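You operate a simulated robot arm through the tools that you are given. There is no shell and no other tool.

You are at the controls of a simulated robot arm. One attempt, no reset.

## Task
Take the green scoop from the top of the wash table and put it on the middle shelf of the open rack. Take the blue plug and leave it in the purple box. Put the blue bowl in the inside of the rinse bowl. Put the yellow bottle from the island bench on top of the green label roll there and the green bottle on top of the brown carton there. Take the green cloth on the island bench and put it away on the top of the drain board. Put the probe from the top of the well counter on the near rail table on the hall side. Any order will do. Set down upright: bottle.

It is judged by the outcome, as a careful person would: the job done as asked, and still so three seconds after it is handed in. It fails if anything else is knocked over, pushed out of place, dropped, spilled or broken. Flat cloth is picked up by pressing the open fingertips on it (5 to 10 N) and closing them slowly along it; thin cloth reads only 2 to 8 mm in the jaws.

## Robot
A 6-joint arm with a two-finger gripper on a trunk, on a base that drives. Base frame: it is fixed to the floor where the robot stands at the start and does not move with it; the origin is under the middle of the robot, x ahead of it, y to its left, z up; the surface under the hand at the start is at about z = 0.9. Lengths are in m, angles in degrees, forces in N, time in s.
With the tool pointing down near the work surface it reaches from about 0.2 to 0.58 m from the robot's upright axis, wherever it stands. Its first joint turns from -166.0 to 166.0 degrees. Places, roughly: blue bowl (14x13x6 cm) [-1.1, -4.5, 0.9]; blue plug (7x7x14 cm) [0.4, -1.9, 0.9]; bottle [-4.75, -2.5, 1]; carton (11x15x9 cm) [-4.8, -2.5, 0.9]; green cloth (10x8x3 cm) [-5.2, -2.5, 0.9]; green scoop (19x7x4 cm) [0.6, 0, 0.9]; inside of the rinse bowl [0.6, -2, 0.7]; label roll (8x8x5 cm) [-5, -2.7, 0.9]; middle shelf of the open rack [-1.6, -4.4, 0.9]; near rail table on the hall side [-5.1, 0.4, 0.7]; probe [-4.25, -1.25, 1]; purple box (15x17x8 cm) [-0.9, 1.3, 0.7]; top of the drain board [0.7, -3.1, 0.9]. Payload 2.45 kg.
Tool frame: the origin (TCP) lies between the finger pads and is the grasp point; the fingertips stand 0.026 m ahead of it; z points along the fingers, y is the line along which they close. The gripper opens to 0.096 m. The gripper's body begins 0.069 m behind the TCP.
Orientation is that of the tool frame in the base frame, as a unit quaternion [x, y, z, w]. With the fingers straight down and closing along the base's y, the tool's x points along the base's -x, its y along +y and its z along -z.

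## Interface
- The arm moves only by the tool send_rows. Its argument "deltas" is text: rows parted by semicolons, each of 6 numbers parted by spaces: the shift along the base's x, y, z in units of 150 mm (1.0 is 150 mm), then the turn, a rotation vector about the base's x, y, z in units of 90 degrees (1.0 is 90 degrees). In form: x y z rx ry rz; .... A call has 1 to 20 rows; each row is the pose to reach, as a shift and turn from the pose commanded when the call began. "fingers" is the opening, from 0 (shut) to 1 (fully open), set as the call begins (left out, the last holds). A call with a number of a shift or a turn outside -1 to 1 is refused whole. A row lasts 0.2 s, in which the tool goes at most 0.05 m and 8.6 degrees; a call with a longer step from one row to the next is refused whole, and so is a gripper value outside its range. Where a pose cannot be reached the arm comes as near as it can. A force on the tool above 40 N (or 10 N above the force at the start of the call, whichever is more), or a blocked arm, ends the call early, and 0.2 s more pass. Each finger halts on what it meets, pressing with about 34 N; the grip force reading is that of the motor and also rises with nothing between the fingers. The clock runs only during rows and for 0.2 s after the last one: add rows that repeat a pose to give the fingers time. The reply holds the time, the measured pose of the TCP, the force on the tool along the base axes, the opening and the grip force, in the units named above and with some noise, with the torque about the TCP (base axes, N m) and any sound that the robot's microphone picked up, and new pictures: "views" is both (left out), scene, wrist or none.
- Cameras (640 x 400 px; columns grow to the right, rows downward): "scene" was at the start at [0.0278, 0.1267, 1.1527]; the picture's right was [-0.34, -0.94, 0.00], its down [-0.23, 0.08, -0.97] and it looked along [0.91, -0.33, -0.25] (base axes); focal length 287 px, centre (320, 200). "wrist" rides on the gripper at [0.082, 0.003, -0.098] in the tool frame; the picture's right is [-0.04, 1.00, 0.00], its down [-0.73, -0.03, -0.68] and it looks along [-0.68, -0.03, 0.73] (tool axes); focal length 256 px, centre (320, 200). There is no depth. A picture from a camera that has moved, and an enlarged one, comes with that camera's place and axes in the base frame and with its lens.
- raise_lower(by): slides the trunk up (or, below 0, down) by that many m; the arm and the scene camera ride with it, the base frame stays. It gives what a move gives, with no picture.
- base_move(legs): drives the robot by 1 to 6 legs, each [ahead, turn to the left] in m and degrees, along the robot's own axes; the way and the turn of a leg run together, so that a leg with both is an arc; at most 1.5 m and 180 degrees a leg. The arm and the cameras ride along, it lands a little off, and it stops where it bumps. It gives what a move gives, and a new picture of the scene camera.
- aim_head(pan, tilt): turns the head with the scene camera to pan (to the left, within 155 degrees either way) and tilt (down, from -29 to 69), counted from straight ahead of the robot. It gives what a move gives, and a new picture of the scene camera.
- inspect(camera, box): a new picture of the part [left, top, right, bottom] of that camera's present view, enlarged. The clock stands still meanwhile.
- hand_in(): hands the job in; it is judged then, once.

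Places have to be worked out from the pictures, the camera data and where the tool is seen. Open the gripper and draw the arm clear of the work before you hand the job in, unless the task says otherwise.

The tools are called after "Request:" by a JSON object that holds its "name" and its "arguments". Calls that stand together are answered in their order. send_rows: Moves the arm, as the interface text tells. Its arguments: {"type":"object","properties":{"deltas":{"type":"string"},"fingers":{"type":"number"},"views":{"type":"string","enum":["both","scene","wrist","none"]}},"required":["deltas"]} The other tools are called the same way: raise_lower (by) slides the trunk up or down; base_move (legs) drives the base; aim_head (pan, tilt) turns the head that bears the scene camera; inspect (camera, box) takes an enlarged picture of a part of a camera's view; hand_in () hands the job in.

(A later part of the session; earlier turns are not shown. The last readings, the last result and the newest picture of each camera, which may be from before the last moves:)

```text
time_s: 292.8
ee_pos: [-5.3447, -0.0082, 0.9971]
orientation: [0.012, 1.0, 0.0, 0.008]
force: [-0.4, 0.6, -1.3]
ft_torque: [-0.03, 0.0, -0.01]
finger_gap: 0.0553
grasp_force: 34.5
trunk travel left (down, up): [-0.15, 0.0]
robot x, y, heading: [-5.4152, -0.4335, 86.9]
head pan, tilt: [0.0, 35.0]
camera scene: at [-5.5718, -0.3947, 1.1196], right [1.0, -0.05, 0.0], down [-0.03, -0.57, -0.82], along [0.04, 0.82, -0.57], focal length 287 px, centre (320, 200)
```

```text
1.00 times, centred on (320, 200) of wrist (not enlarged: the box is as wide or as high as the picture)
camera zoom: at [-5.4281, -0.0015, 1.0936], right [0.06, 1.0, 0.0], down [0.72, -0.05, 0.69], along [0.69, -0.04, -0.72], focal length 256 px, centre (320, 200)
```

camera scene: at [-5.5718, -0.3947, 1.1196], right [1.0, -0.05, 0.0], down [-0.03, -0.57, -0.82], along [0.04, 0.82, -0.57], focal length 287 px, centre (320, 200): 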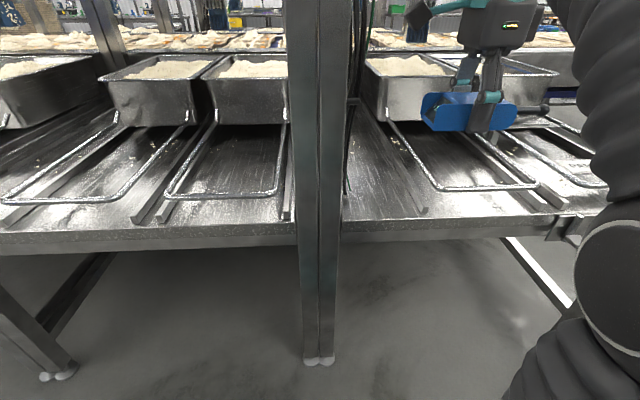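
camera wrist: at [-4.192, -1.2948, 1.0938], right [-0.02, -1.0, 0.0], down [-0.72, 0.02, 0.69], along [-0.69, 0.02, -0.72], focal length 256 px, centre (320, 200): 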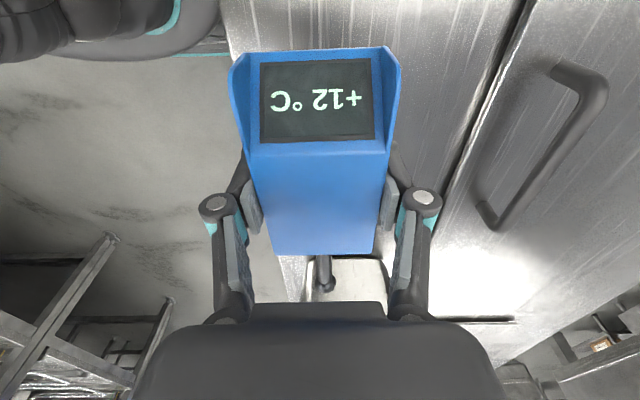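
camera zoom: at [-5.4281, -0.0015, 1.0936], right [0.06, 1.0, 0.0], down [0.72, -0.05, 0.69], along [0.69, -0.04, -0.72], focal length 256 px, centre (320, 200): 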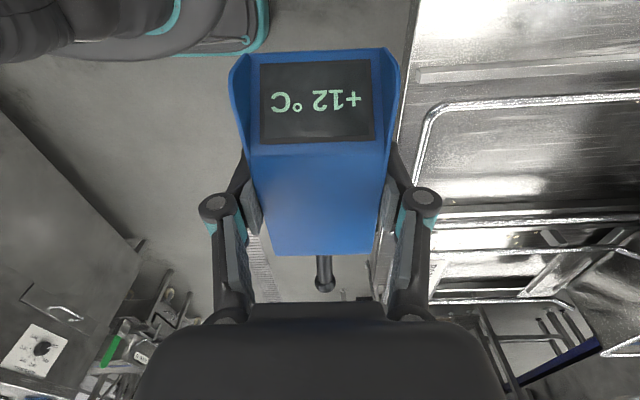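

The strip by the post is tight. The flat area in front of the left pan slide, about x -5.28 to -5.0 and y 0.07 to 0.20, suits better. I'll shift back east a little and face it squarely.

Request:
{"name": "base_move", "arguments": {"legs": [[0, -90], [0.215, 0], [0, 93]]}}

Request:
{"name": "aim_head", "arguments": {"pan": -10, "tilt": 35}}

Request:
{"name": "inspect", "arguments": {"camera": "wrist", "box": [0, 0, 640, 400]}}

```text
time_s: 302.1
ee_pos: [-5.1413, -0.0161, 0.9968]
orientation: [-0.002, 1.0, 0.0, 0.008]
force: [0.5, 0.5, -0.9]
ft_torque: [0.0, 0.01, 0.0]
finger_gap: 0.0553
grasp_force: 34.0
trunk travel left (down, up): [-0.15, 0.0]
robot x, y, heading: [-5.2033, -0.4443, 88.7]
head pan, tilt: [0.0, 35.0]
camera scene: at [-5.3588, -0.4092, 1.1196], right [1.0, -0.03, 0.0], down [-0.01, -0.57, -0.82], along [0.02, 0.82, -0.57], focal length 287 px, centre (320, 200)
```

scene: 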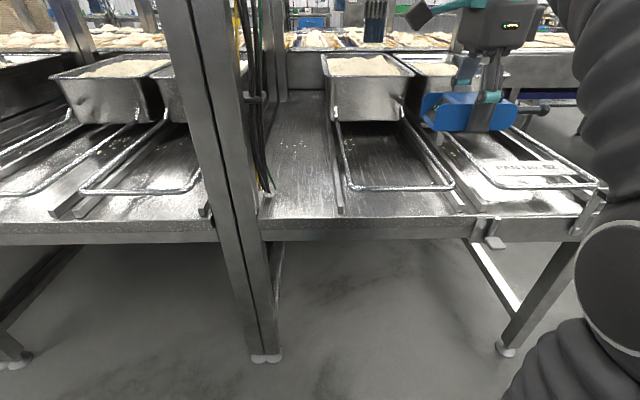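

```text
time_s: 302.8
ee_pos: [-5.1419, -0.0164, 0.9973]
orientation: [-0.001, 1.0, 0.0, 0.008]
force: [0.2, -1.1, -1.4]
ft_torque: [-0.01, -0.02, -0.02]
finger_gap: 0.055
grasp_force: 34.0
trunk travel left (down, up): [-0.15, 0.0]
robot x, y, heading: [-5.1978, -0.4407, 88.6]
head pan, tilt: [-10.0, 35.0]
camera scene: at [-5.3436, -0.4109, 1.1196], right [0.98, -0.2, 0.0], down [-0.11, -0.56, -0.82], along [0.16, 0.8, -0.57], focal length 287 px, centre (320, 200)
```

scene: 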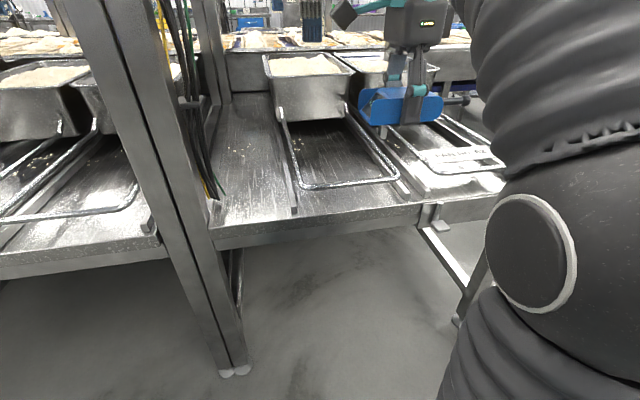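

```text
1.00 times, centred on (320, 200) of wrist (not enlarged: the box is as wide or as high as the picture)
camera zoom: at [-5.226, -0.0121, 1.0936], right [0.04, 1.0, 0.0], down [0.72, -0.03, 0.69], along [0.69, -0.02, -0.72], focal length 256 px, centre (320, 200)
```

zoom: 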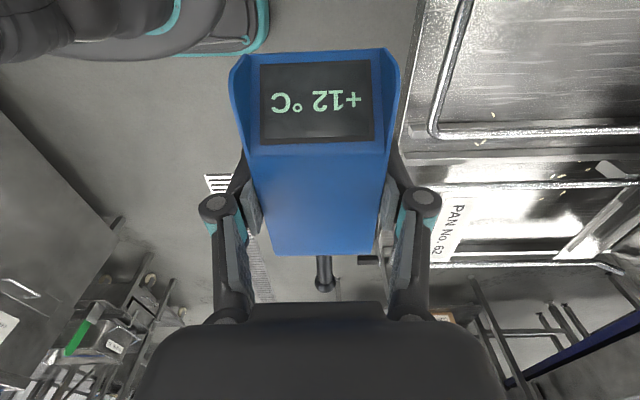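

Triangulating with both cameras puts the rod at z ≈ 0.77, so the table top is near 0.755. The clear strip is x -5.29 to -5.05, y 0.0 to 0.13. I'll set the probe at about (-5.17, 0.068).

Request:
{"name": "send_rows", "arguments": {"deltas": "-0.1 0.28 -0.05 0 0 0; -0.187 0.56 -0.15 0 0 0; -0.187 0.56 -0.4 0 0 0; -0.187 0.56 -0.65 0 0 0; -0.187 0.56 -0.9 0 0 0; -0.187 0.56 -0.9 0 0 0"}}

```text
time_s: 304.2
ee_pos: [-5.1689, 0.0679, 0.8616]
orientation: [-0.002, 1.0, 0.001, 0.008]
force: [-0.8, -0.2, -0.7]
ft_torque: [0.02, -0.01, 0.02]
finger_gap: 0.0551
grasp_force: 34.1
trunk travel left (down, up): [-0.15, 0.0]
robot x, y, heading: [-5.1987, -0.4437, 88.6]
head pan, tilt: [-10.0, 35.0]
camera scene: at [-5.3436, -0.4108, 1.1196], right [0.98, -0.2, 0.0], down [-0.11, -0.56, -0.82], along [0.16, 0.8, -0.57], focal length 287 px, centre (320, 200)
camera wrist: at [-5.2527, 0.0727, 0.9585], right [0.04, 1.0, 0.0], down [0.72, -0.03, 0.69], along [0.69, -0.02, -0.72], focal length 256 px, centre (320, 200)
```

scene: 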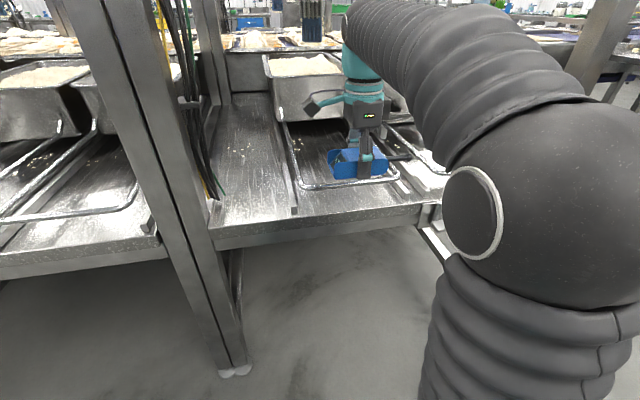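
wrist: 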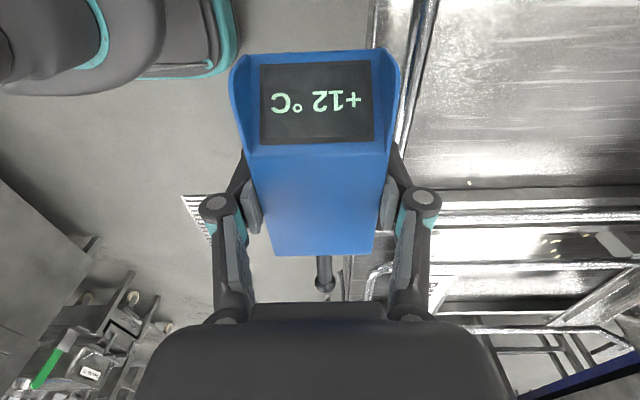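

The wrist view shows floor under the probe, so my table-height estimate was off. The table is at z ≈ 0.70 with its front edge near y = 0.12, and the rod frames stand about 7 cm above it. The flat strip at the left (x -5.49 to -5.31) is the right spot. I'll raise up, come closer, and turn the probe lengthwise to fit there.

Request:
{"name": "send_rows", "arguments": {"deltas": "0 -0.1 0.2 0 0 0; 0 -0.3 0.4 0 0 0; 0 -0.5 0.6 0 0 0; 0 -0.7 0.8 0 0 0; 0 -0.7 0.85 0 0 0; 0 -0.7 0.85 0 0 0", "views": "none"}}

Request:
{"name": "base_move", "arguments": {"legs": [[0.17, 0]]}}

Request:
{"name": "send_rows", "arguments": {"deltas": "0 0 0 0 0 0.09; 0 0 0 0 0 0.18; 0 0 0 0 0 0.27; 0 0 0 0 0 0.36; 0 0 0 0 0 0.45; 0 0 0 0 0 0.54; 0 0 0 0 0 0.63; 0 0 0 0 0 0.72; 0 0 0 0 0 0.81; 0 0 0 0 0 0.9; 0 0 0 0 0 0.99; 0 0 0 0 0 0.99"}}

```text
time_s: 305.6
ee_pos: [-5.1704, -0.0369, 0.9897]
orientation: [-0.002, 1.0, 0.0, 0.008]
force: [-0.3, -0.4, -2.0]
ft_torque: [0.02, 0.06, -0.01]
finger_gap: 0.0551
grasp_force: 33.5
trunk travel left (down, up): [-0.15, 0.0]
robot x, y, heading: [-5.2003, -0.4411, 88.7]
head pan, tilt: [-10.0, 35.0]
```

```text
time_s: 307.1
ee_pos: [-5.1644, 0.1324, 0.9897]
orientation: [0.0, 1.0, 0.001, 0.009]
force: [0.9, 0.0, -1.6]
ft_torque: [0.0, 0.02, 0.01]
finger_gap: 0.0551
grasp_force: 34.0
trunk travel left (down, up): [-0.15, 0.0]
robot x, y, heading: [-5.1992, -0.2742, 88.3]
head pan, tilt: [-10.0, 35.0]
camera scene: at [-5.3388, -0.2416, 1.1196], right [0.98, -0.2, 0.0], down [-0.12, -0.56, -0.82], along [0.17, 0.8, -0.57], focal length 287 px, centre (320, 200)
```

scene: 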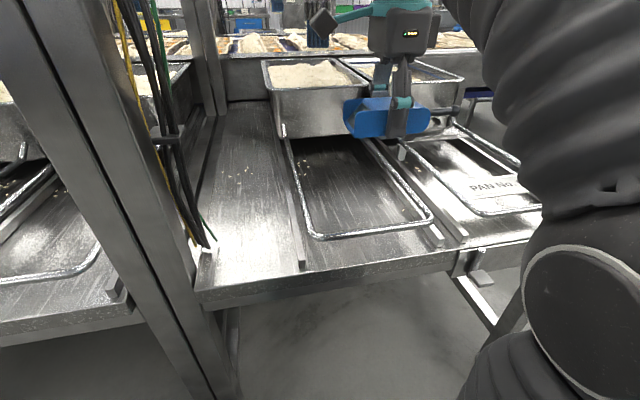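

```text
time_s: 309.7
ee_pos: [-5.1639, 0.1309, 0.9899]
orientation: [-0.702, 0.712, 0.005, 0.005]
force: [0.9, 0.3, -1.4]
ft_torque: [0.0, 0.04, 0.0]
finger_gap: 0.0552
grasp_force: 34.3
trunk travel left (down, up): [-0.15, 0.0]
robot x, y, heading: [-5.1963, -0.2749, 88.2]
head pan, tilt: [-10.0, 35.0]
camera scene: at [-5.3388, -0.2416, 1.1196], right [0.98, -0.2, 0.0], down [-0.12, -0.56, -0.82], along [0.17, 0.8, -0.57], focal length 287 px, centre (320, 200)
camera wrist: at [-5.1697, 0.0503, 1.0858], right [-1.0, 0.05, 0.0], down [0.04, 0.72, 0.69], along [0.04, 0.69, -0.72], focal length 256 px, centre (320, 200)
```

scene: 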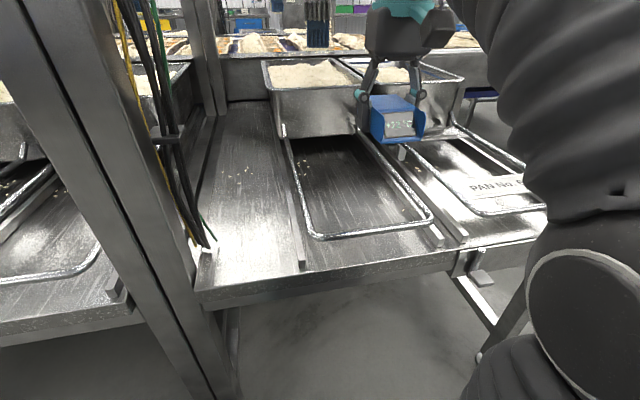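
wrist: 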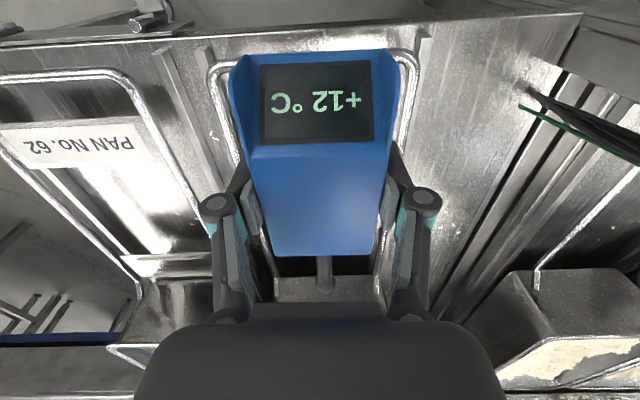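

Now it's clear: the free flat area spans x -5.47 to -5.31 behind the front edge at y ≈ 0.117, with cables ending near (-5.475, 0.215). I'll carry the probe to about (-5.387, 0.26).

Request:
{"name": "send_rows", "arguments": {"deltas": "-0.25 0.15 -0.02 0 0 0; -0.5 0.3 -0.04 0 0 0; -0.75 0.45 -0.06 0 0 0; -1 0.6 -0.08 0 0 0; -1 0.6 -0.08 0 0 0", "views": "none"}}

Request:
{"name": "send_rows", "arguments": {"deltas": "-0.25 0.13 0 0 0 0; -0.487 0.26 0 0 0 0; -0.487 0.26 -0.25 0 0 0; -0.487 0.26 -0.5 0 0 0; -0.487 0.26 -0.75 0 0 0; -0.487 0.26 -1 0 0 0; -0.487 0.26 -1 0 0 0"}}

```text
time_s: 310.9
ee_pos: [-5.3128, 0.2225, 0.9756]
orientation: [-0.702, 0.712, 0.005, 0.005]
force: [0.6, 0.4, -1.0]
ft_torque: [0.02, 0.01, -0.03]
finger_gap: 0.0552
grasp_force: 34.5
trunk travel left (down, up): [-0.15, 0.0]
robot x, y, heading: [-5.198, -0.2751, 88.3]
head pan, tilt: [-10.0, 35.0]
```

```text
time_s: 312.5
ee_pos: [-5.3858, 0.2626, 0.8272]
orientation: [-0.701, 0.713, 0.006, 0.005]
force: [0.2, -0.7, -0.3]
ft_torque: [-0.06, 0.01, -0.02]
finger_gap: 0.0551
grasp_force: 34.1
trunk travel left (down, up): [-0.15, 0.0]
robot x, y, heading: [-5.1977, -0.2727, 88.2]
head pan, tilt: [-10.0, 35.0]
camera scene: at [-5.339, -0.2415, 1.1196], right [0.98, -0.2, 0.0], down [-0.12, -0.56, -0.82], along [0.17, 0.8, -0.57], focal length 287 px, centre (320, 200)
camera wrist: at [-5.391, 0.1807, 0.9232], right [-1.0, 0.06, 0.0], down [0.04, 0.72, 0.69], along [0.04, 0.69, -0.72], focal length 256 px, centre (320, 200)
```

scene: 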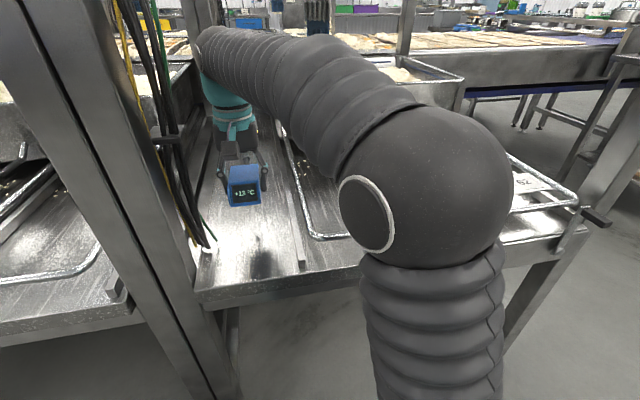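
wrist: 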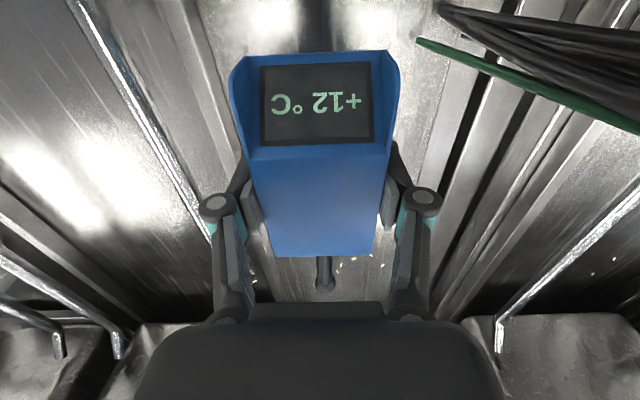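

It's well placed between the cables and the rail. I'll lower to the table.

Request:
{"name": "send_rows", "arguments": {"deltas": "0 0 -0.12 0 0 0; 0 0 -0.24 0 0 0; 0 0 -0.36 0 0 0; 0 0 -0.45 0 0 0; 0 0 -0.51 0 0 0; 0 0 -0.54 0 0 0; 0 0 -0.57 0 0 0; 0 0 -0.57 0 0 0", "views": "none"}}

```text
time_s: 314.3
ee_pos: [-5.3874, 0.2602, 0.7401]
orientation: [-0.702, 0.712, 0.005, 0.005]
force: [-0.6, 0.9, -0.9]
ft_torque: [0.03, 0.02, -0.02]
finger_gap: 0.0551
grasp_force: 34.3
trunk travel left (down, up): [-0.15, 0.0]
robot x, y, heading: [-5.1984, -0.2757, 88.3]
head pan, tilt: [-10.0, 35.0]
```

No contact yet, so I'll continue in 3 mm steps.

Request:
{"name": "send_rows", "arguments": {"deltas": "0 0 -0.02 0 0 0; 0 0 -0.04 0 0 0; 0 0 -0.06 0 0 0; 0 0 -0.06 0 0 0"}}

```text
time_s: 315.3
ee_pos: [-5.3884, 0.2604, 0.7317]
orientation: [-0.701, 0.713, 0.005, 0.004]
force: [0.1, 0.5, -1.1]
ft_torque: [-0.01, 0.0, -0.01]
finger_gap: 0.0551
grasp_force: 34.0
trunk travel left (down, up): [-0.15, 0.0]
robot x, y, heading: [-5.1941, -0.2723, 88.2]
head pan, tilt: [-10.0, 35.0]
camera scene: at [-5.339, -0.2415, 1.1196], right [0.98, -0.2, 0.0], down [-0.12, -0.56, -0.82], along [0.17, 0.8, -0.57], focal length 287 px, centre (320, 200)
camera wrist: at [-5.3938, 0.1792, 0.8288], right [-1.0, 0.06, 0.0], down [0.04, 0.72, 0.69], along [0.04, 0.69, -0.72], focal length 256 px, centre (320, 200)
```

scene: 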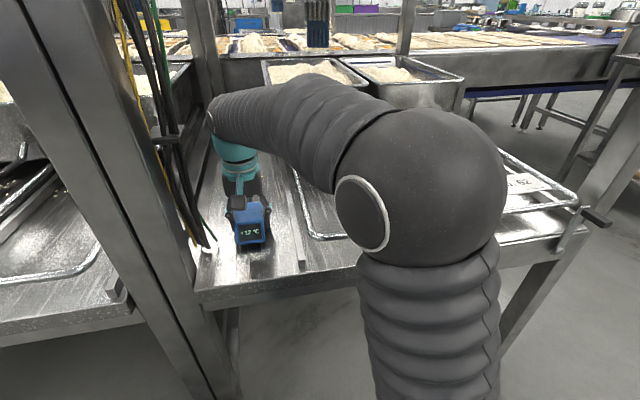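
wrist: 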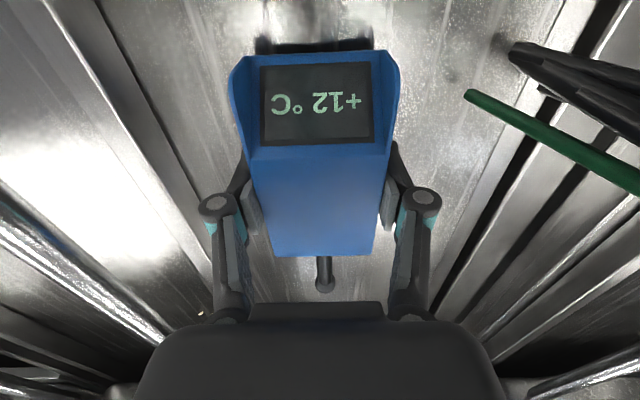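

A close contact shadow is visible below the body. I'll continue down carefully.

Request:
{"name": "send_rows", "arguments": {"deltas": "0 0 -0.02 0 0 0; 0 0 -0.04 0 0 0; 0 0 -0.06 0 0 0; 0 0 -0.06 0 0 0", "views": "none"}}

```text
time_s: 316.3
ee_pos: [-5.3885, 0.2608, 0.7238]
orientation: [-0.702, 0.713, 0.007, 0.005]
force: [-1.6, 1.9, 7.4]
ft_torque: [-0.08, -0.06, 0.01]
finger_gap: 0.0553
grasp_force: 33.7
trunk travel left (down, up): [-0.15, 0.0]
robot x, y, heading: [-5.198, -0.2731, 88.4]
head pan, tilt: [-10.0, 35.0]
```

There's 7 N of contact, so I'll open the fingers.

Request:
{"name": "send_rows", "arguments": {"deltas": "0 0 0 0 0 0; 0 0 0 0 0 0; 0 0 0 0 0 0", "fingers": 0.78, "views": "wrist"}}

Request:
{"name": "send_rows", "arguments": {"deltas": "0 0 0.12 0 0 0; 0 0 0.25 0 0 0; 0 0 0.4 0 0 0; 0 0 0.6 0 0 0; 0 0 0.8 0 0 0; 0 0 1 0 0 0; 0 0 1 0 0 0"}}

```text
time_s: 317.1
ee_pos: [-5.3876, 0.2606, 0.7233]
orientation: [-0.701, 0.713, 0.005, 0.005]
force: [0.4, -0.2, -0.4]
ft_torque: [0.02, -0.01, -0.03]
finger_gap: 0.0748
grasp_force: 0.0
trunk travel left (down, up): [-0.15, 0.0]
robot x, y, heading: [-5.1959, -0.2719, 88.2]
head pan, tilt: [-10.0, 35.0]
camera wrist: at [-5.3935, 0.179, 0.8194], right [-1.0, 0.06, 0.0], down [0.04, 0.72, 0.69], along [0.04, 0.69, -0.72], focal length 256 px, centre (320, 200)
```

wrist: 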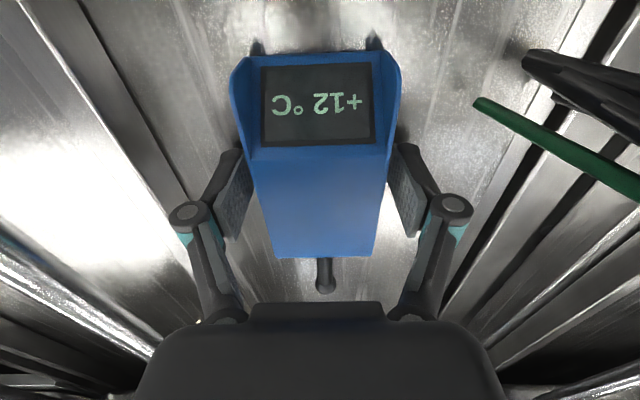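

```text
time_s: 318.7
ee_pos: [-5.3889, 0.2605, 0.8741]
orientation: [-0.702, 0.712, 0.005, 0.005]
force: [1.1, 0.0, -1.0]
ft_torque: [-0.02, -0.01, -0.02]
finger_gap: 0.075
grasp_force: 0.1
trunk travel left (down, up): [-0.15, 0.0]
robot x, y, heading: [-5.1966, -0.2731, 88.3]
head pan, tilt: [-10.0, 35.0]
camera scene: at [-5.3389, -0.2415, 1.1196], right [0.98, -0.2, 0.0], down [-0.12, -0.56, -0.82], along [0.17, 0.8, -0.57], focal length 287 px, centre (320, 200)
camera wrist: at [-5.3952, 0.1789, 0.971], right [-1.0, 0.06, 0.0], down [0.04, 0.72, 0.69], along [0.04, 0.69, -0.72], focal length 256 px, centre (320, 200)
```

scene: 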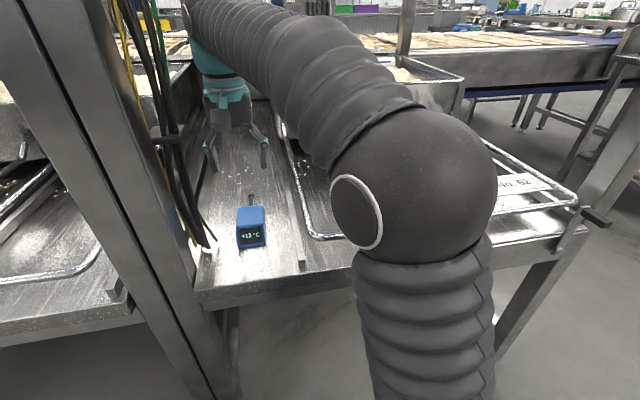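
wrist: 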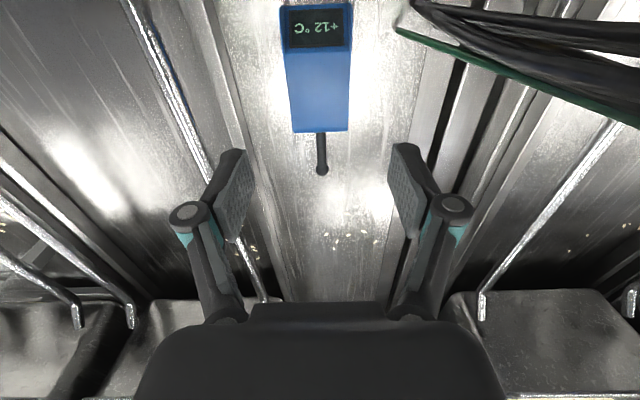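

The probe is on the rail table. I'll retract the arm, back away, and look toward the island bench to the south.

Request:
{"name": "send_rows", "arguments": {"deltas": "0 0 0.3 0 0 0; 0 0 0.6 0 0 0; 0.25 -0.2 0.65 0 0 0; 0.5 -0.4 0.65 0 0 0; 0.75 -0.6 0.65 0 0 0; 1 -0.8 0.65 0 0 0; 1 -0.8 0.65 0 0 0", "fingers": 0.5, "views": "none"}}

Request:
{"name": "base_move", "arguments": {"legs": [[-0.35, 0], [0, 90], [0.5, 0], [0, 45]]}}

Request:
{"name": "aim_head", "arguments": {"pan": 60, "tilt": 15}}

Request:
{"name": "aim_head", "arguments": {"pan": 15, "tilt": 15}}

```text
time_s: 320.3
ee_pos: [-5.2382, 0.1398, 0.9708]
orientation: [-0.702, 0.713, 0.005, 0.005]
force: [0.0, 0.8, 0.2]
ft_torque: [-0.04, 0.04, 0.0]
finger_gap: 0.048
grasp_force: 0.1
trunk travel left (down, up): [-0.15, 0.0]
robot x, y, heading: [-5.1986, -0.2715, 88.4]
head pan, tilt: [-10.0, 35.0]
```

```text
time_s: 330.9
ee_pos: [-5.9702, -0.9217, 0.9712]
orientation: [0.929, 0.37, -0.007, 0.004]
force: [0.1, -0.2, 0.4]
ft_torque: [0.01, -0.01, 0.01]
finger_gap: 0.0479
grasp_force: 0.0
trunk travel left (down, up): [-0.15, 0.0]
robot x, y, heading: [-5.7011, -0.6042, -137.6]
head pan, tilt: [-10.0, 35.0]
camera scene: at [-5.6266, -0.7267, 1.1196], right [-0.54, 0.84, 0.0], down [0.48, 0.31, -0.82], along [-0.69, -0.44, -0.57], focal length 287 px, centre (320, 200)
```

scene: 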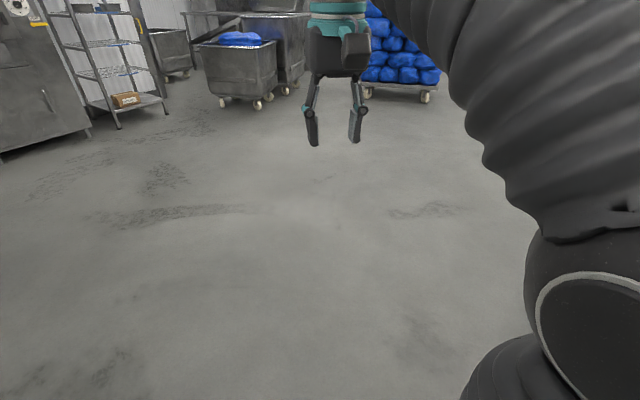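

```text
time_s: 332.3
ee_pos: [-5.97, -0.9234, 0.9708]
orientation: [0.929, 0.369, -0.007, 0.004]
force: [-0.6, 0.4, 0.2]
ft_torque: [0.0, -0.02, -0.01]
finger_gap: 0.0479
grasp_force: 0.0
trunk travel left (down, up): [-0.15, 0.0]
robot x, y, heading: [-5.705, -0.6019, -137.7]
head pan, tilt: [60.0, 15.0]
camera scene: at [-5.5322, -0.7705, 1.1515], right [-0.98, -0.22, 0.0], down [-0.06, 0.25, -0.97], along [0.21, -0.94, -0.26], focal length 287 px, centre (320, 200)
```

scene: 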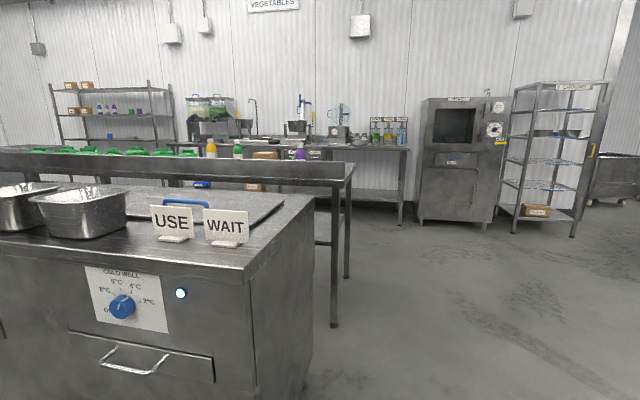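

```text
time_s: 333.4
ee_pos: [-5.9703, -0.9238, 0.971]
orientation: [0.93, 0.368, -0.006, 0.003]
force: [0.1, -0.3, 0.7]
ft_torque: [0.04, 0.01, 0.01]
finger_gap: 0.0479
grasp_force: 0.1
trunk travel left (down, up): [-0.15, 0.0]
robot x, y, heading: [-5.7017, -0.6027, -137.4]
head pan, tilt: [15.0, 15.0]
camera scene: at [-5.6025, -0.7582, 1.1516], right [-0.84, 0.54, 0.0], down [0.14, 0.22, -0.97], along [-0.52, -0.82, -0.26], focal length 287 px, centre (320, 200)
```

scene: 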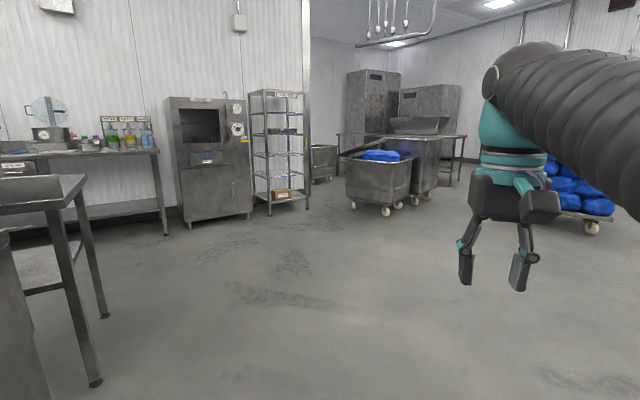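

Request:
{"name": "aim_head", "arguments": {"pan": 60, "tilt": 10}}

Request:
{"name": "inspect", "arguments": {"camera": "scene", "box": [170, 90, 370, 215]}}

```text
time_s: 334.6
ee_pos: [-5.9701, -0.9222, 0.9706]
orientation: [0.93, 0.369, -0.007, 0.003]
force: [0.3, 0.7, 0.4]
ft_torque: [0.01, 0.02, 0.0]
finger_gap: 0.048
grasp_force: 0.1
trunk travel left (down, up): [-0.15, 0.0]
robot x, y, heading: [-5.7016, -0.6044, -137.9]
head pan, tilt: [60.0, 10.0]
camera scene: at [-5.5323, -0.7701, 1.1597], right [-0.98, -0.22, 0.0], down [-0.04, 0.17, -0.98], along [0.21, -0.96, -0.17], focal length 287 px, centre (320, 200)
```

scene: 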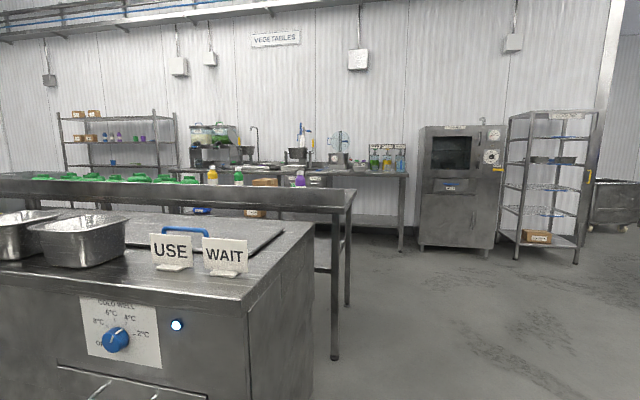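

```text
3.20 times, centred on (270, 152) of scene
camera zoom: at [-5.5323, -0.7701, 1.1597], right [-0.98, -0.22, 0.0], down [-0.04, 0.17, -0.98], along [0.21, -0.96, -0.17], focal length 918 px, centre (480, 352)
```

zoom: 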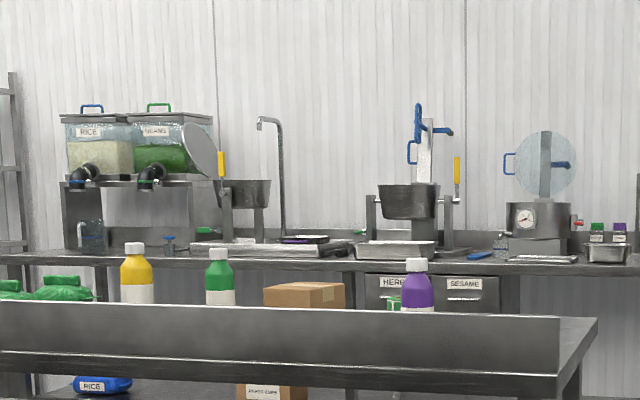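

On the island bench I can make out the yellow, green and purple bottles, the brown carton and the green label roll, all behind an upstand on the north side. I'll drive around the west end to the south side.

Request:
{"name": "base_move", "arguments": {"legs": [[0, 47.6], [1.5, 0], [1.25, 0], [0, 90], [0.95, 0]]}}

Request:
{"name": "aim_head", "arguments": {"pan": 60, "tilt": 20}}

Request:
{"name": "inspect", "arguments": {"camera": "scene", "box": [0, 80, 640, 300]}}

```text
time_s: 358.5
ee_pos: [-4.3215, -3.2798, 0.9713]
orientation: [-0.017, 1.0, 0.001, 0.008]
force: [0.4, -0.1, 0.5]
ft_torque: [-0.03, -0.04, -0.01]
finger_gap: 0.0481
grasp_force: 0.0
trunk travel left (down, up): [-0.15, 0.0]
robot x, y, heading: [-4.7302, -3.3401, 1.1]
head pan, tilt: [60.0, 10.0]
camera scene: at [-4.7504, -3.105, 1.1597], right [0.88, -0.48, 0.0], down [-0.08, -0.15, -0.98], along [0.47, 0.86, -0.17], focal length 287 px, centre (320, 200)
```

scene: 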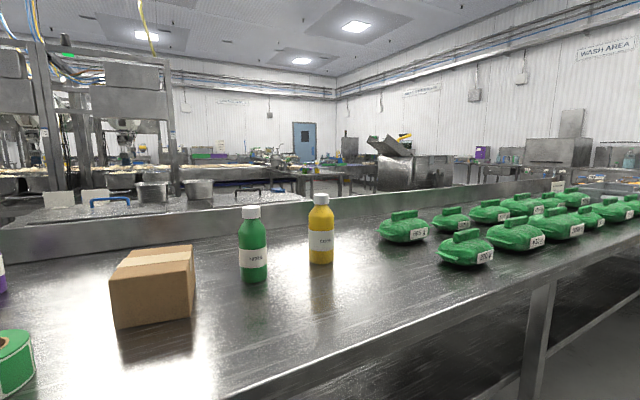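

```text
time_s: 359.3
ee_pos: [-4.3208, -3.2814, 0.9703]
orientation: [-0.017, 1.0, 0.0, 0.007]
force: [0.7, 1.1, 0.4]
ft_torque: [-0.04, 0.0, 0.01]
finger_gap: 0.0481
grasp_force: 0.1
trunk travel left (down, up): [-0.15, 0.0]
robot x, y, heading: [-4.7309, -3.3413, 1.4]
head pan, tilt: [60.0, 20.0]
camera scene: at [-4.7503, -3.1048, 1.1435], right [0.88, -0.48, 0.0], down [-0.16, -0.3, -0.94], along [0.45, 0.82, -0.34], focal length 287 px, centre (320, 200)
```

scene: 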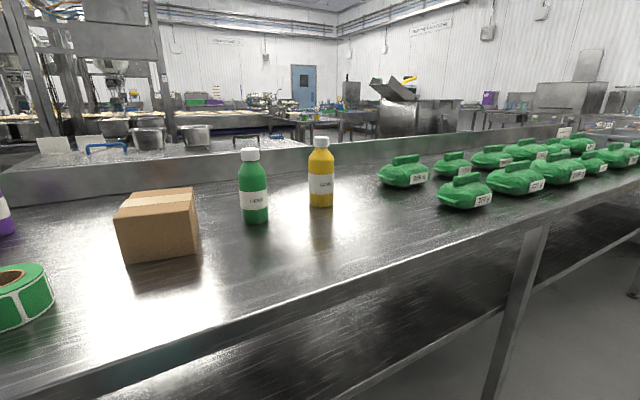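

```text
1.00 times, centred on (320, 190) of scene (not enlarged: the box is as wide or as high as the picture)
camera zoom: at [-4.7503, -3.1048, 1.1435], right [0.88, -0.48, 0.0], down [-0.16, -0.3, -0.94], along [0.45, 0.82, -0.34], focal length 287 px, centre (320, 210)
```

zoom: 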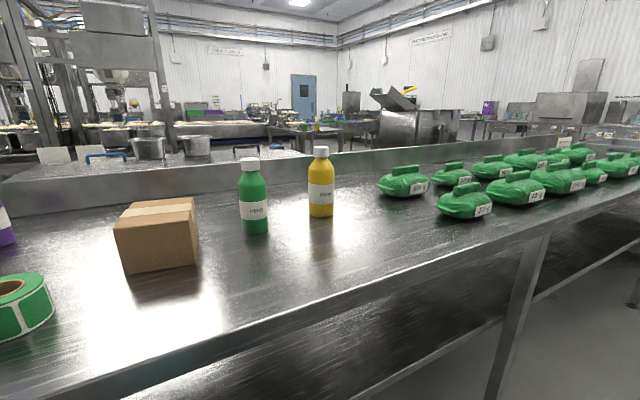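

From here the bottles are at about (-4.449, -2.561) for yellow and (-4.609, -2.569) for green, both about 16 cm tall. The carton centres near (-4.777, -2.565), and the bench's south edge is y ≈ -2.855. I'll face north and pitch the tool to 45° before going closer.

Request:
{"name": "base_move", "arguments": {"legs": [[0.07, 0], [0, 89]]}}

Request:
{"name": "aim_head", "arguments": {"pan": 10, "tilt": 25}}

Request:
{"name": "send_rows", "arguments": {"deltas": "0.05 -0.05 0.1 0.0833 0 0; 0.1 -0.1 0.2 0.1667 0 0; 0.15 -0.15 0.3 0.25 0 0; 0.2 -0.2 0.45 0.3333 0 0; 0.25 -0.25 0.6 0.4167 0 0; 0.3 -0.3 0.75 0.5 0 0; 0.3 -0.3 0.75 0.5 0 0"}}

```text
time_s: 364.1
ee_pos: [-4.7288, -2.9313, 0.9722]
orientation: [0.723, -0.691, -0.006, -0.006]
force: [-0.3, -0.9, -1.2]
ft_torque: [0.01, 0.03, 0.02]
finger_gap: 0.048
grasp_force: 0.1
trunk travel left (down, up): [-0.15, 0.0]
robot x, y, heading: [-4.6628, -3.3434, 91.7]
head pan, tilt: [60.0, 20.0]
camera scene: at [-4.8983, -3.3622, 1.1434], right [0.47, 0.88, 0.0], down [0.3, -0.16, -0.94], along [-0.83, 0.44, -0.34], focal length 287 px, centre (320, 200)
```

scene: 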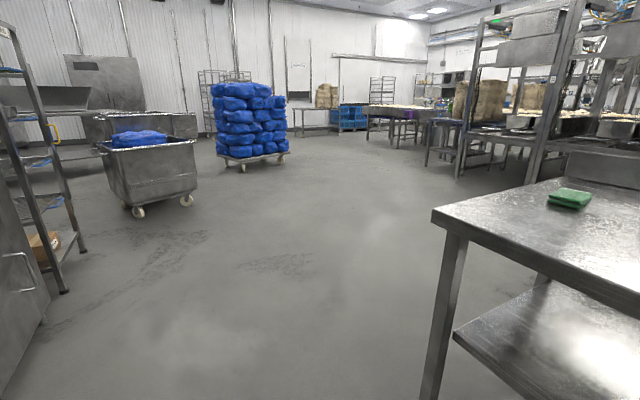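

```text
time_s: 365.3
ee_pos: [-4.7281, -2.9321, 0.9702]
orientation: [0.723, -0.691, -0.005, -0.006]
force: [-0.4, -0.7, -0.4]
ft_torque: [-0.01, 0.03, 0.02]
finger_gap: 0.0479
grasp_force: 0.0
trunk travel left (down, up): [-0.15, 0.0]
robot x, y, heading: [-4.6592, -3.3415, 91.9]
head pan, tilt: [10.0, 25.0]
camera scene: at [-4.8352, -3.316, 1.1353], right [0.98, 0.21, 0.0], down [0.09, -0.41, -0.91], along [-0.19, 0.89, -0.42], focal length 287 px, centre (320, 200)
```

scene: 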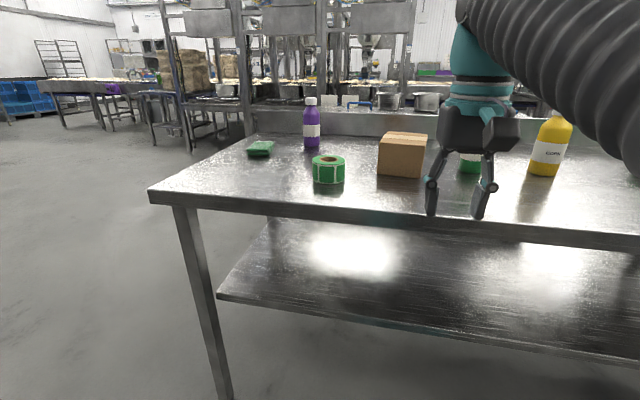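

```text
time_s: 366.9
ee_pos: [-4.6827, -2.9759, 1.0848]
orientation: [0.666, -0.636, -0.269, -0.282]
force: [0.0, 0.1, 0.6]
ft_torque: [-0.02, -0.01, -0.01]
finger_gap: 0.0481
grasp_force: 0.1
trunk travel left (down, up): [-0.15, 0.0]
robot x, y, heading: [-4.6584, -3.3427, 92.0]
head pan, tilt: [10.0, 25.0]
camera scene: at [-4.8351, -3.316, 1.1353], right [0.98, 0.2, 0.0], down [0.09, -0.41, -0.91], along [-0.19, 0.89, -0.42], focal length 287 px, centre (320, 200)
camera wrist: at [-4.6831, -3.1019, 1.0932], right [-1.0, 0.0, 0.0], down [0.0, 0.02, 1.0], along [0.0, 1.0, -0.02], focal length 256 px, centre (320, 200)
```

scene: 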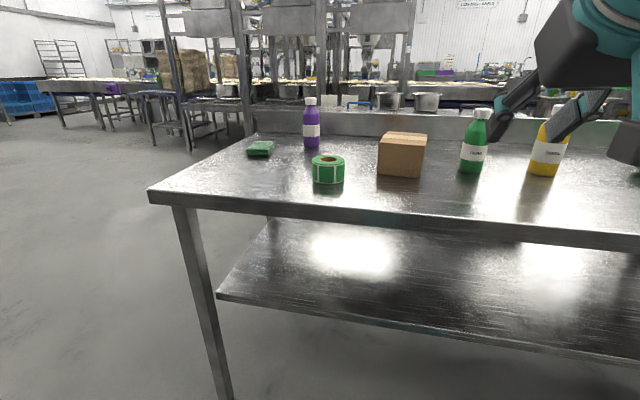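
wrist: 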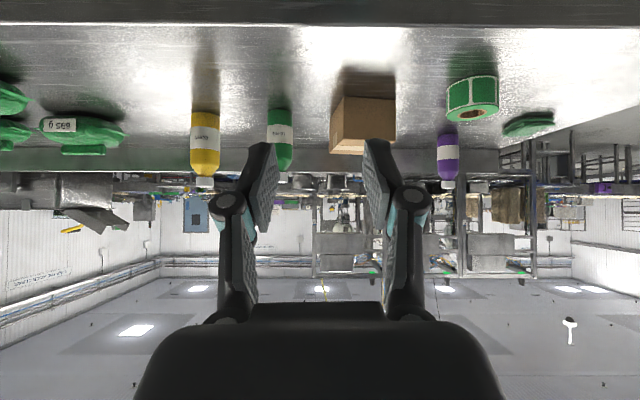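

I can now see everything: the cloth, purple bottle, label roll, carton and both bottles. I'll drive up to the bench.

Request:
{"name": "base_move", "arguments": {"legs": [[0.19, 0]]}}

Request:
{"name": "send_rows", "arguments": {"deltas": "0.25 0 -0.05 0 0 0; 0.5 0 -0.1 0 0 0; 0.75 0 -0.15 0 0 0; 1 0 -0.2 0 0 0; 1 0 -0.2 0 0 0", "fingers": 1, "views": "none"}}

Request:
{"name": "send_rows", "arguments": {"deltas": "0.2 0 -0.1 0 0 0; 0.4 0 -0.25 0 0 0; 0.58 0.1 -0.4 0 0 0; 0.58 0.25 -0.53 0 0 0; 0.58 0.4 -0.53 0 0 0; 0.58 0.4 -0.53 0 0 0"}}

```text
time_s: 368.5
ee_pos: [-4.6877, -2.7833, 1.0843]
orientation: [0.665, -0.637, -0.269, -0.282]
force: [-1.4, -0.4, 0.2]
ft_torque: [-0.01, -0.02, 0.01]
finger_gap: 0.0479
grasp_force: 0.1
trunk travel left (down, up): [-0.15, 0.0]
robot x, y, heading: [-4.6635, -3.1494, 91.7]
head pan, tilt: [10.0, 25.0]
camera scene: at [-4.8408, -3.1229, 1.1353], right [0.98, 0.2, 0.0], down [0.09, -0.41, -0.91], along [-0.18, 0.89, -0.42], focal length 287 px, centre (320, 200)
```

scene: 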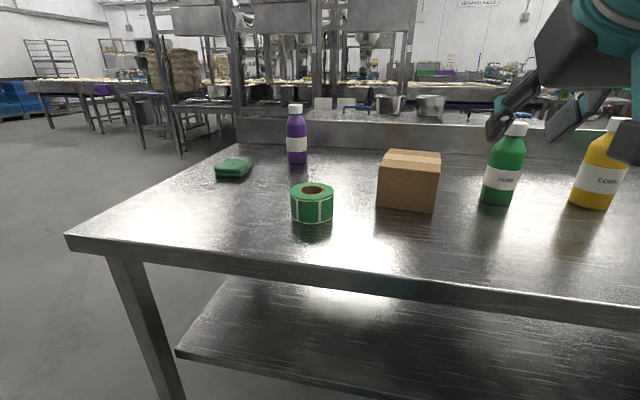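

```text
time_s: 369.5
ee_pos: [-4.617, -2.7759, 1.0647]
orientation: [0.729, -0.554, -0.301, -0.267]
force: [0.3, -0.2, -0.3]
ft_torque: [-0.04, 0.0, 0.02]
finger_gap: 0.096
grasp_force: 0.1
trunk travel left (down, up): [-0.15, 0.0]
robot x, y, heading: [-4.6663, -3.1495, 91.7]
head pan, tilt: [10.0, 25.0]
stopped in row 5: the arm was blocked; the commanded pose is now the measured one
```

```text
time_s: 370.1
ee_pos: [-4.6409, -2.7697, 1.0449]
orientation: [0.783, -0.471, -0.327, -0.243]
force: [0.8, 0.9, 0.0]
ft_torque: [-0.01, -0.01, -0.01]
finger_gap: 0.0959
grasp_force: 0.0
trunk travel left (down, up): [-0.15, 0.0]
robot x, y, heading: [-4.6615, -3.1493, 91.6]
head pan, tilt: [10.0, 25.0]
stopped in row 2: the arm was blocked; the commanded pose is now the measured one
camera scene: at [-4.8408, -3.123, 1.1353], right [0.98, 0.2, 0.0], down [0.09, -0.41, -0.91], along [-0.18, 0.89, -0.42], focal length 287 px, centre (320, 200)
camera wrist: at [-4.588, -2.884, 1.0492], right [-0.91, -0.42, -0.04], down [-0.03, -0.03, 1.0], along [-0.42, 0.91, 0.01], focal length 256 px, centre (320, 200)
```

scene: 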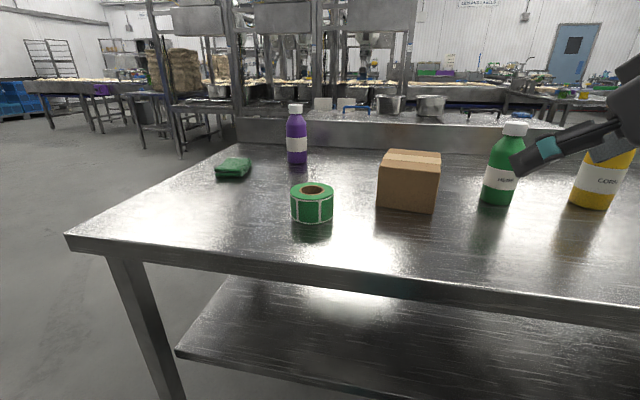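
wrist: 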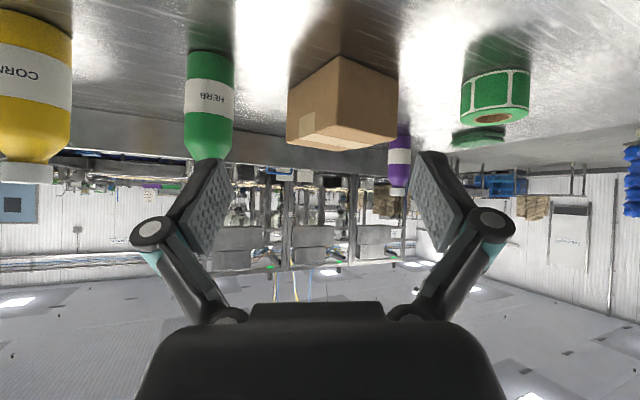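

The arm reported being blocked while moving right, with no force, and the tool has yawed. I'll look at the arm itself to see why.

Request:
{"name": "aim_head", "arguments": {"pan": -50, "tilt": 20}}

Request:
{"name": "aim_head", "arguments": {"pan": -50, "tilt": -15}}

```text
time_s: 371.4
ee_pos: [-4.6403, -2.7698, 1.0456]
orientation: [0.783, -0.47, -0.328, -0.242]
force: [0.5, 0.0, 0.4]
ft_torque: [-0.01, 0.01, 0.03]
finger_gap: 0.0961
grasp_force: 0.0
trunk travel left (down, up): [-0.15, 0.0]
robot x, y, heading: [-4.6667, -3.1496, 91.7]
head pan, tilt: [-50.0, 20.0]
camera scene: at [-4.8233, -3.1201, 1.1436], right [1.0, 0.01, 0.0], down [0.0, -0.34, -0.94], along [-0.01, 0.94, -0.34], focal length 287 px, centre (320, 200)
```

scene: 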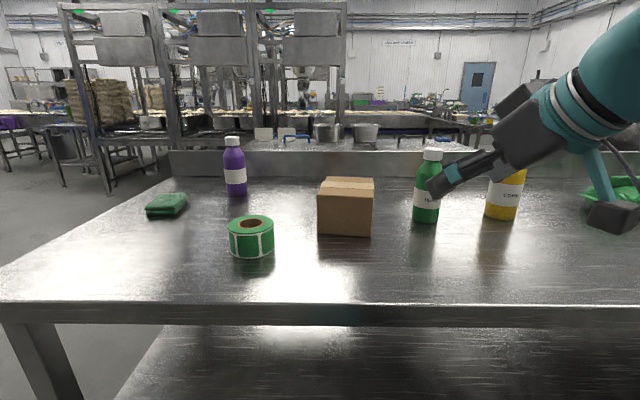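

```text
time_s: 372.4
ee_pos: [-4.6404, -2.7698, 1.0452]
orientation: [0.782, -0.47, -0.328, -0.244]
force: [-0.5, 0.0, -0.6]
ft_torque: [-0.01, 0.0, 0.0]
finger_gap: 0.0959
grasp_force: 0.0
trunk travel left (down, up): [-0.15, 0.0]
robot x, y, heading: [-4.667, -3.1511, 91.7]
head pan, tilt: [-50.0, -15.0]
camera scene: at [-4.762, -3.1597, 1.1981], right [0.66, -0.75, 0.0], down [0.19, 0.17, -0.97], along [0.72, 0.64, 0.26], focal length 287 px, centre (320, 200)
```

scene: 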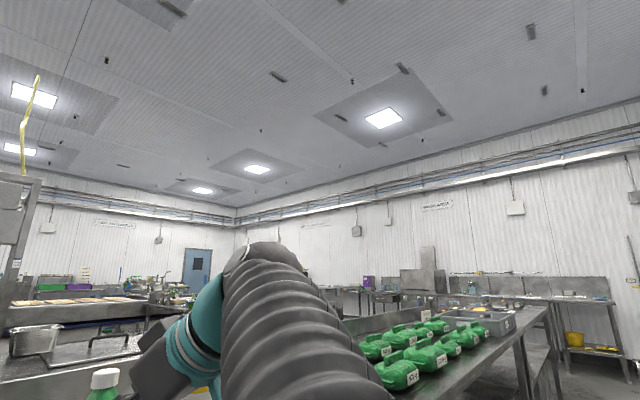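

I see: with the arm folded close, turning right swings the elbow back-left into the camera mast. I'll undo this by returning to the earlier pose, and then reposition the base so the yellow bottle is straight ahead.

Request:
{"name": "send_rows", "arguments": {"deltas": "-0.1 -0.05 0.08 0 0 -0.085; -0.2 -0.1 0.16 0 0 -0.17; -0.33 -0.1 0.26 0 0 -0.256; -0.33 -0.1 0.26 0 0 -0.256"}}

Request:
{"name": "aim_head", "arguments": {"pan": 0, "tilt": 20}}

```text
time_s: 373.4
ee_pos: [-4.6879, -2.7843, 1.0822]
orientation: [0.672, -0.618, -0.272, -0.304]
force: [-0.6, -0.1, -0.3]
ft_torque: [0.01, 0.01, 0.01]
finger_gap: 0.096
grasp_force: 0.1
trunk travel left (down, up): [-0.15, 0.0]
robot x, y, heading: [-4.6667, -3.1499, 91.7]
head pan, tilt: [-50.0, -15.0]
camera scene: at [-4.7621, -3.1598, 1.1982], right [0.66, -0.75, 0.0], down [0.19, 0.17, -0.97], along [0.72, 0.64, 0.26], focal length 287 px, centre (320, 200)
camera wrist: at [-4.6858, -2.9104, 1.0874], right [-1.0, -0.02, -0.04], down [-0.04, -0.02, 1.0], along [-0.02, 1.0, 0.02], focal length 256 px, centre (320, 200)
```

scene: 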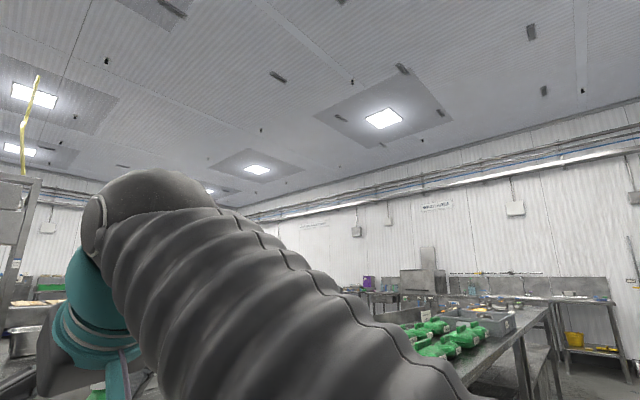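
wrist: 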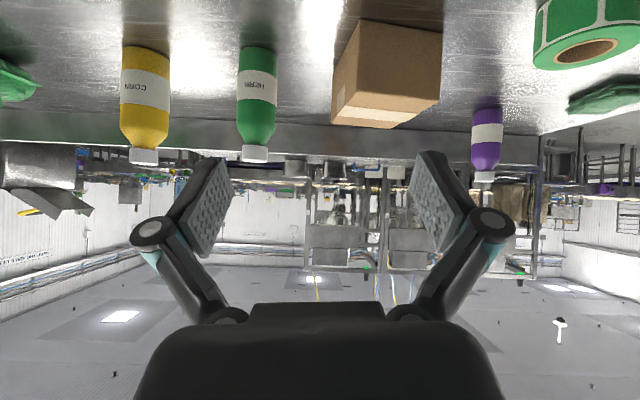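

```text
time_s: 374.6
ee_pos: [-4.6871, -2.7842, 1.0836]
orientation: [0.672, -0.618, -0.272, -0.304]
force: [-0.7, 0.6, -0.1]
ft_torque: [-0.02, 0.04, -0.03]
finger_gap: 0.0959
grasp_force: 0.0
trunk travel left (down, up): [-0.15, 0.0]
robot x, y, heading: [-4.6683, -3.1501, 91.9]
head pan, tilt: [0.0, 20.0]
camera scene: at [-4.8248, -3.1201, 1.1435], right [1.0, 0.03, 0.0], down [0.01, -0.34, -0.94], along [-0.03, 0.94, -0.34], focal length 287 px, centre (320, 200)
```

scene: 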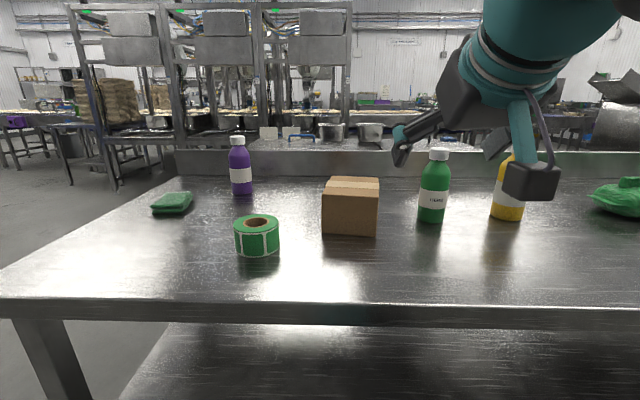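

The pose is restored. I'll shift the base east so the yellow bottle is straight ahead.

Request:
{"name": "base_move", "arguments": {"legs": [[-0.17, 0], [0, -91.8], [0.2, 0], [0, 90], [0.17, 0]]}}

Request:
{"name": "inspect", "arguments": {"camera": "wrist", "box": [0, 0, 640, 400]}}

```text
time_s: 386.0
ee_pos: [-4.4529, -2.788, 1.0832]
orientation: [0.651, -0.64, -0.262, -0.313]
force: [-0.4, 0.1, 0.0]
ft_torque: [0.02, 0.01, 0.01]
finger_gap: 0.096
grasp_force: 0.1
trunk travel left (down, up): [-0.15, 0.0]
robot x, y, heading: [-4.4591, -3.1534, 87.7]
head pan, tilt: [0.0, 20.0]
camera scene: at [-4.6124, -3.1143, 1.1434], right [1.0, -0.04, 0.0], down [-0.01, -0.34, -0.94], along [0.04, 0.94, -0.34], focal length 287 px, centre (320, 200)
```

scene: 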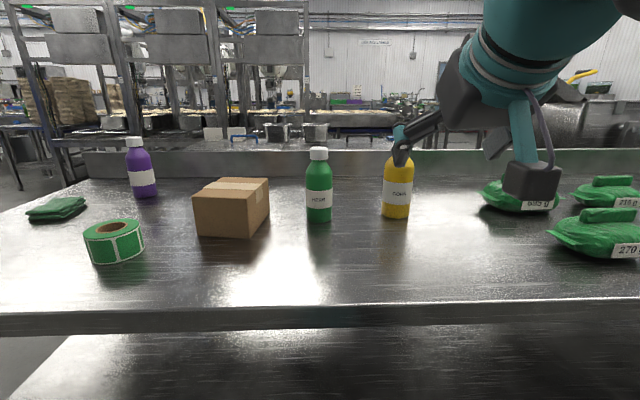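

```text
1.00 times, centred on (320, 200) of wrist (not enlarged: the box is as wide or as high as the picture)
camera zoom: at [-4.4597, -2.9143, 1.0872], right [-1.0, 0.04, -0.04], down [-0.04, -0.01, 1.0], along [0.04, 1.0, 0.02], focal length 256 px, centre (320, 200)
```

zoom: 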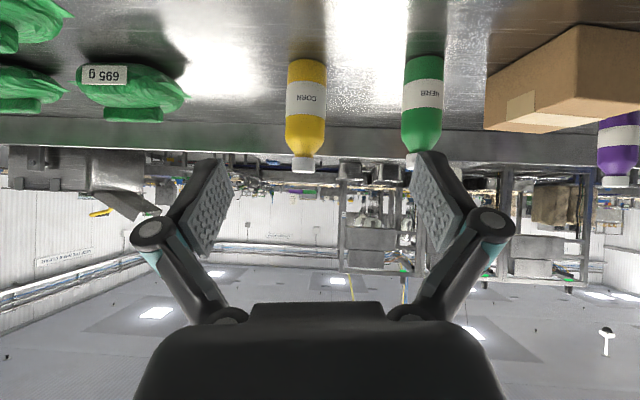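

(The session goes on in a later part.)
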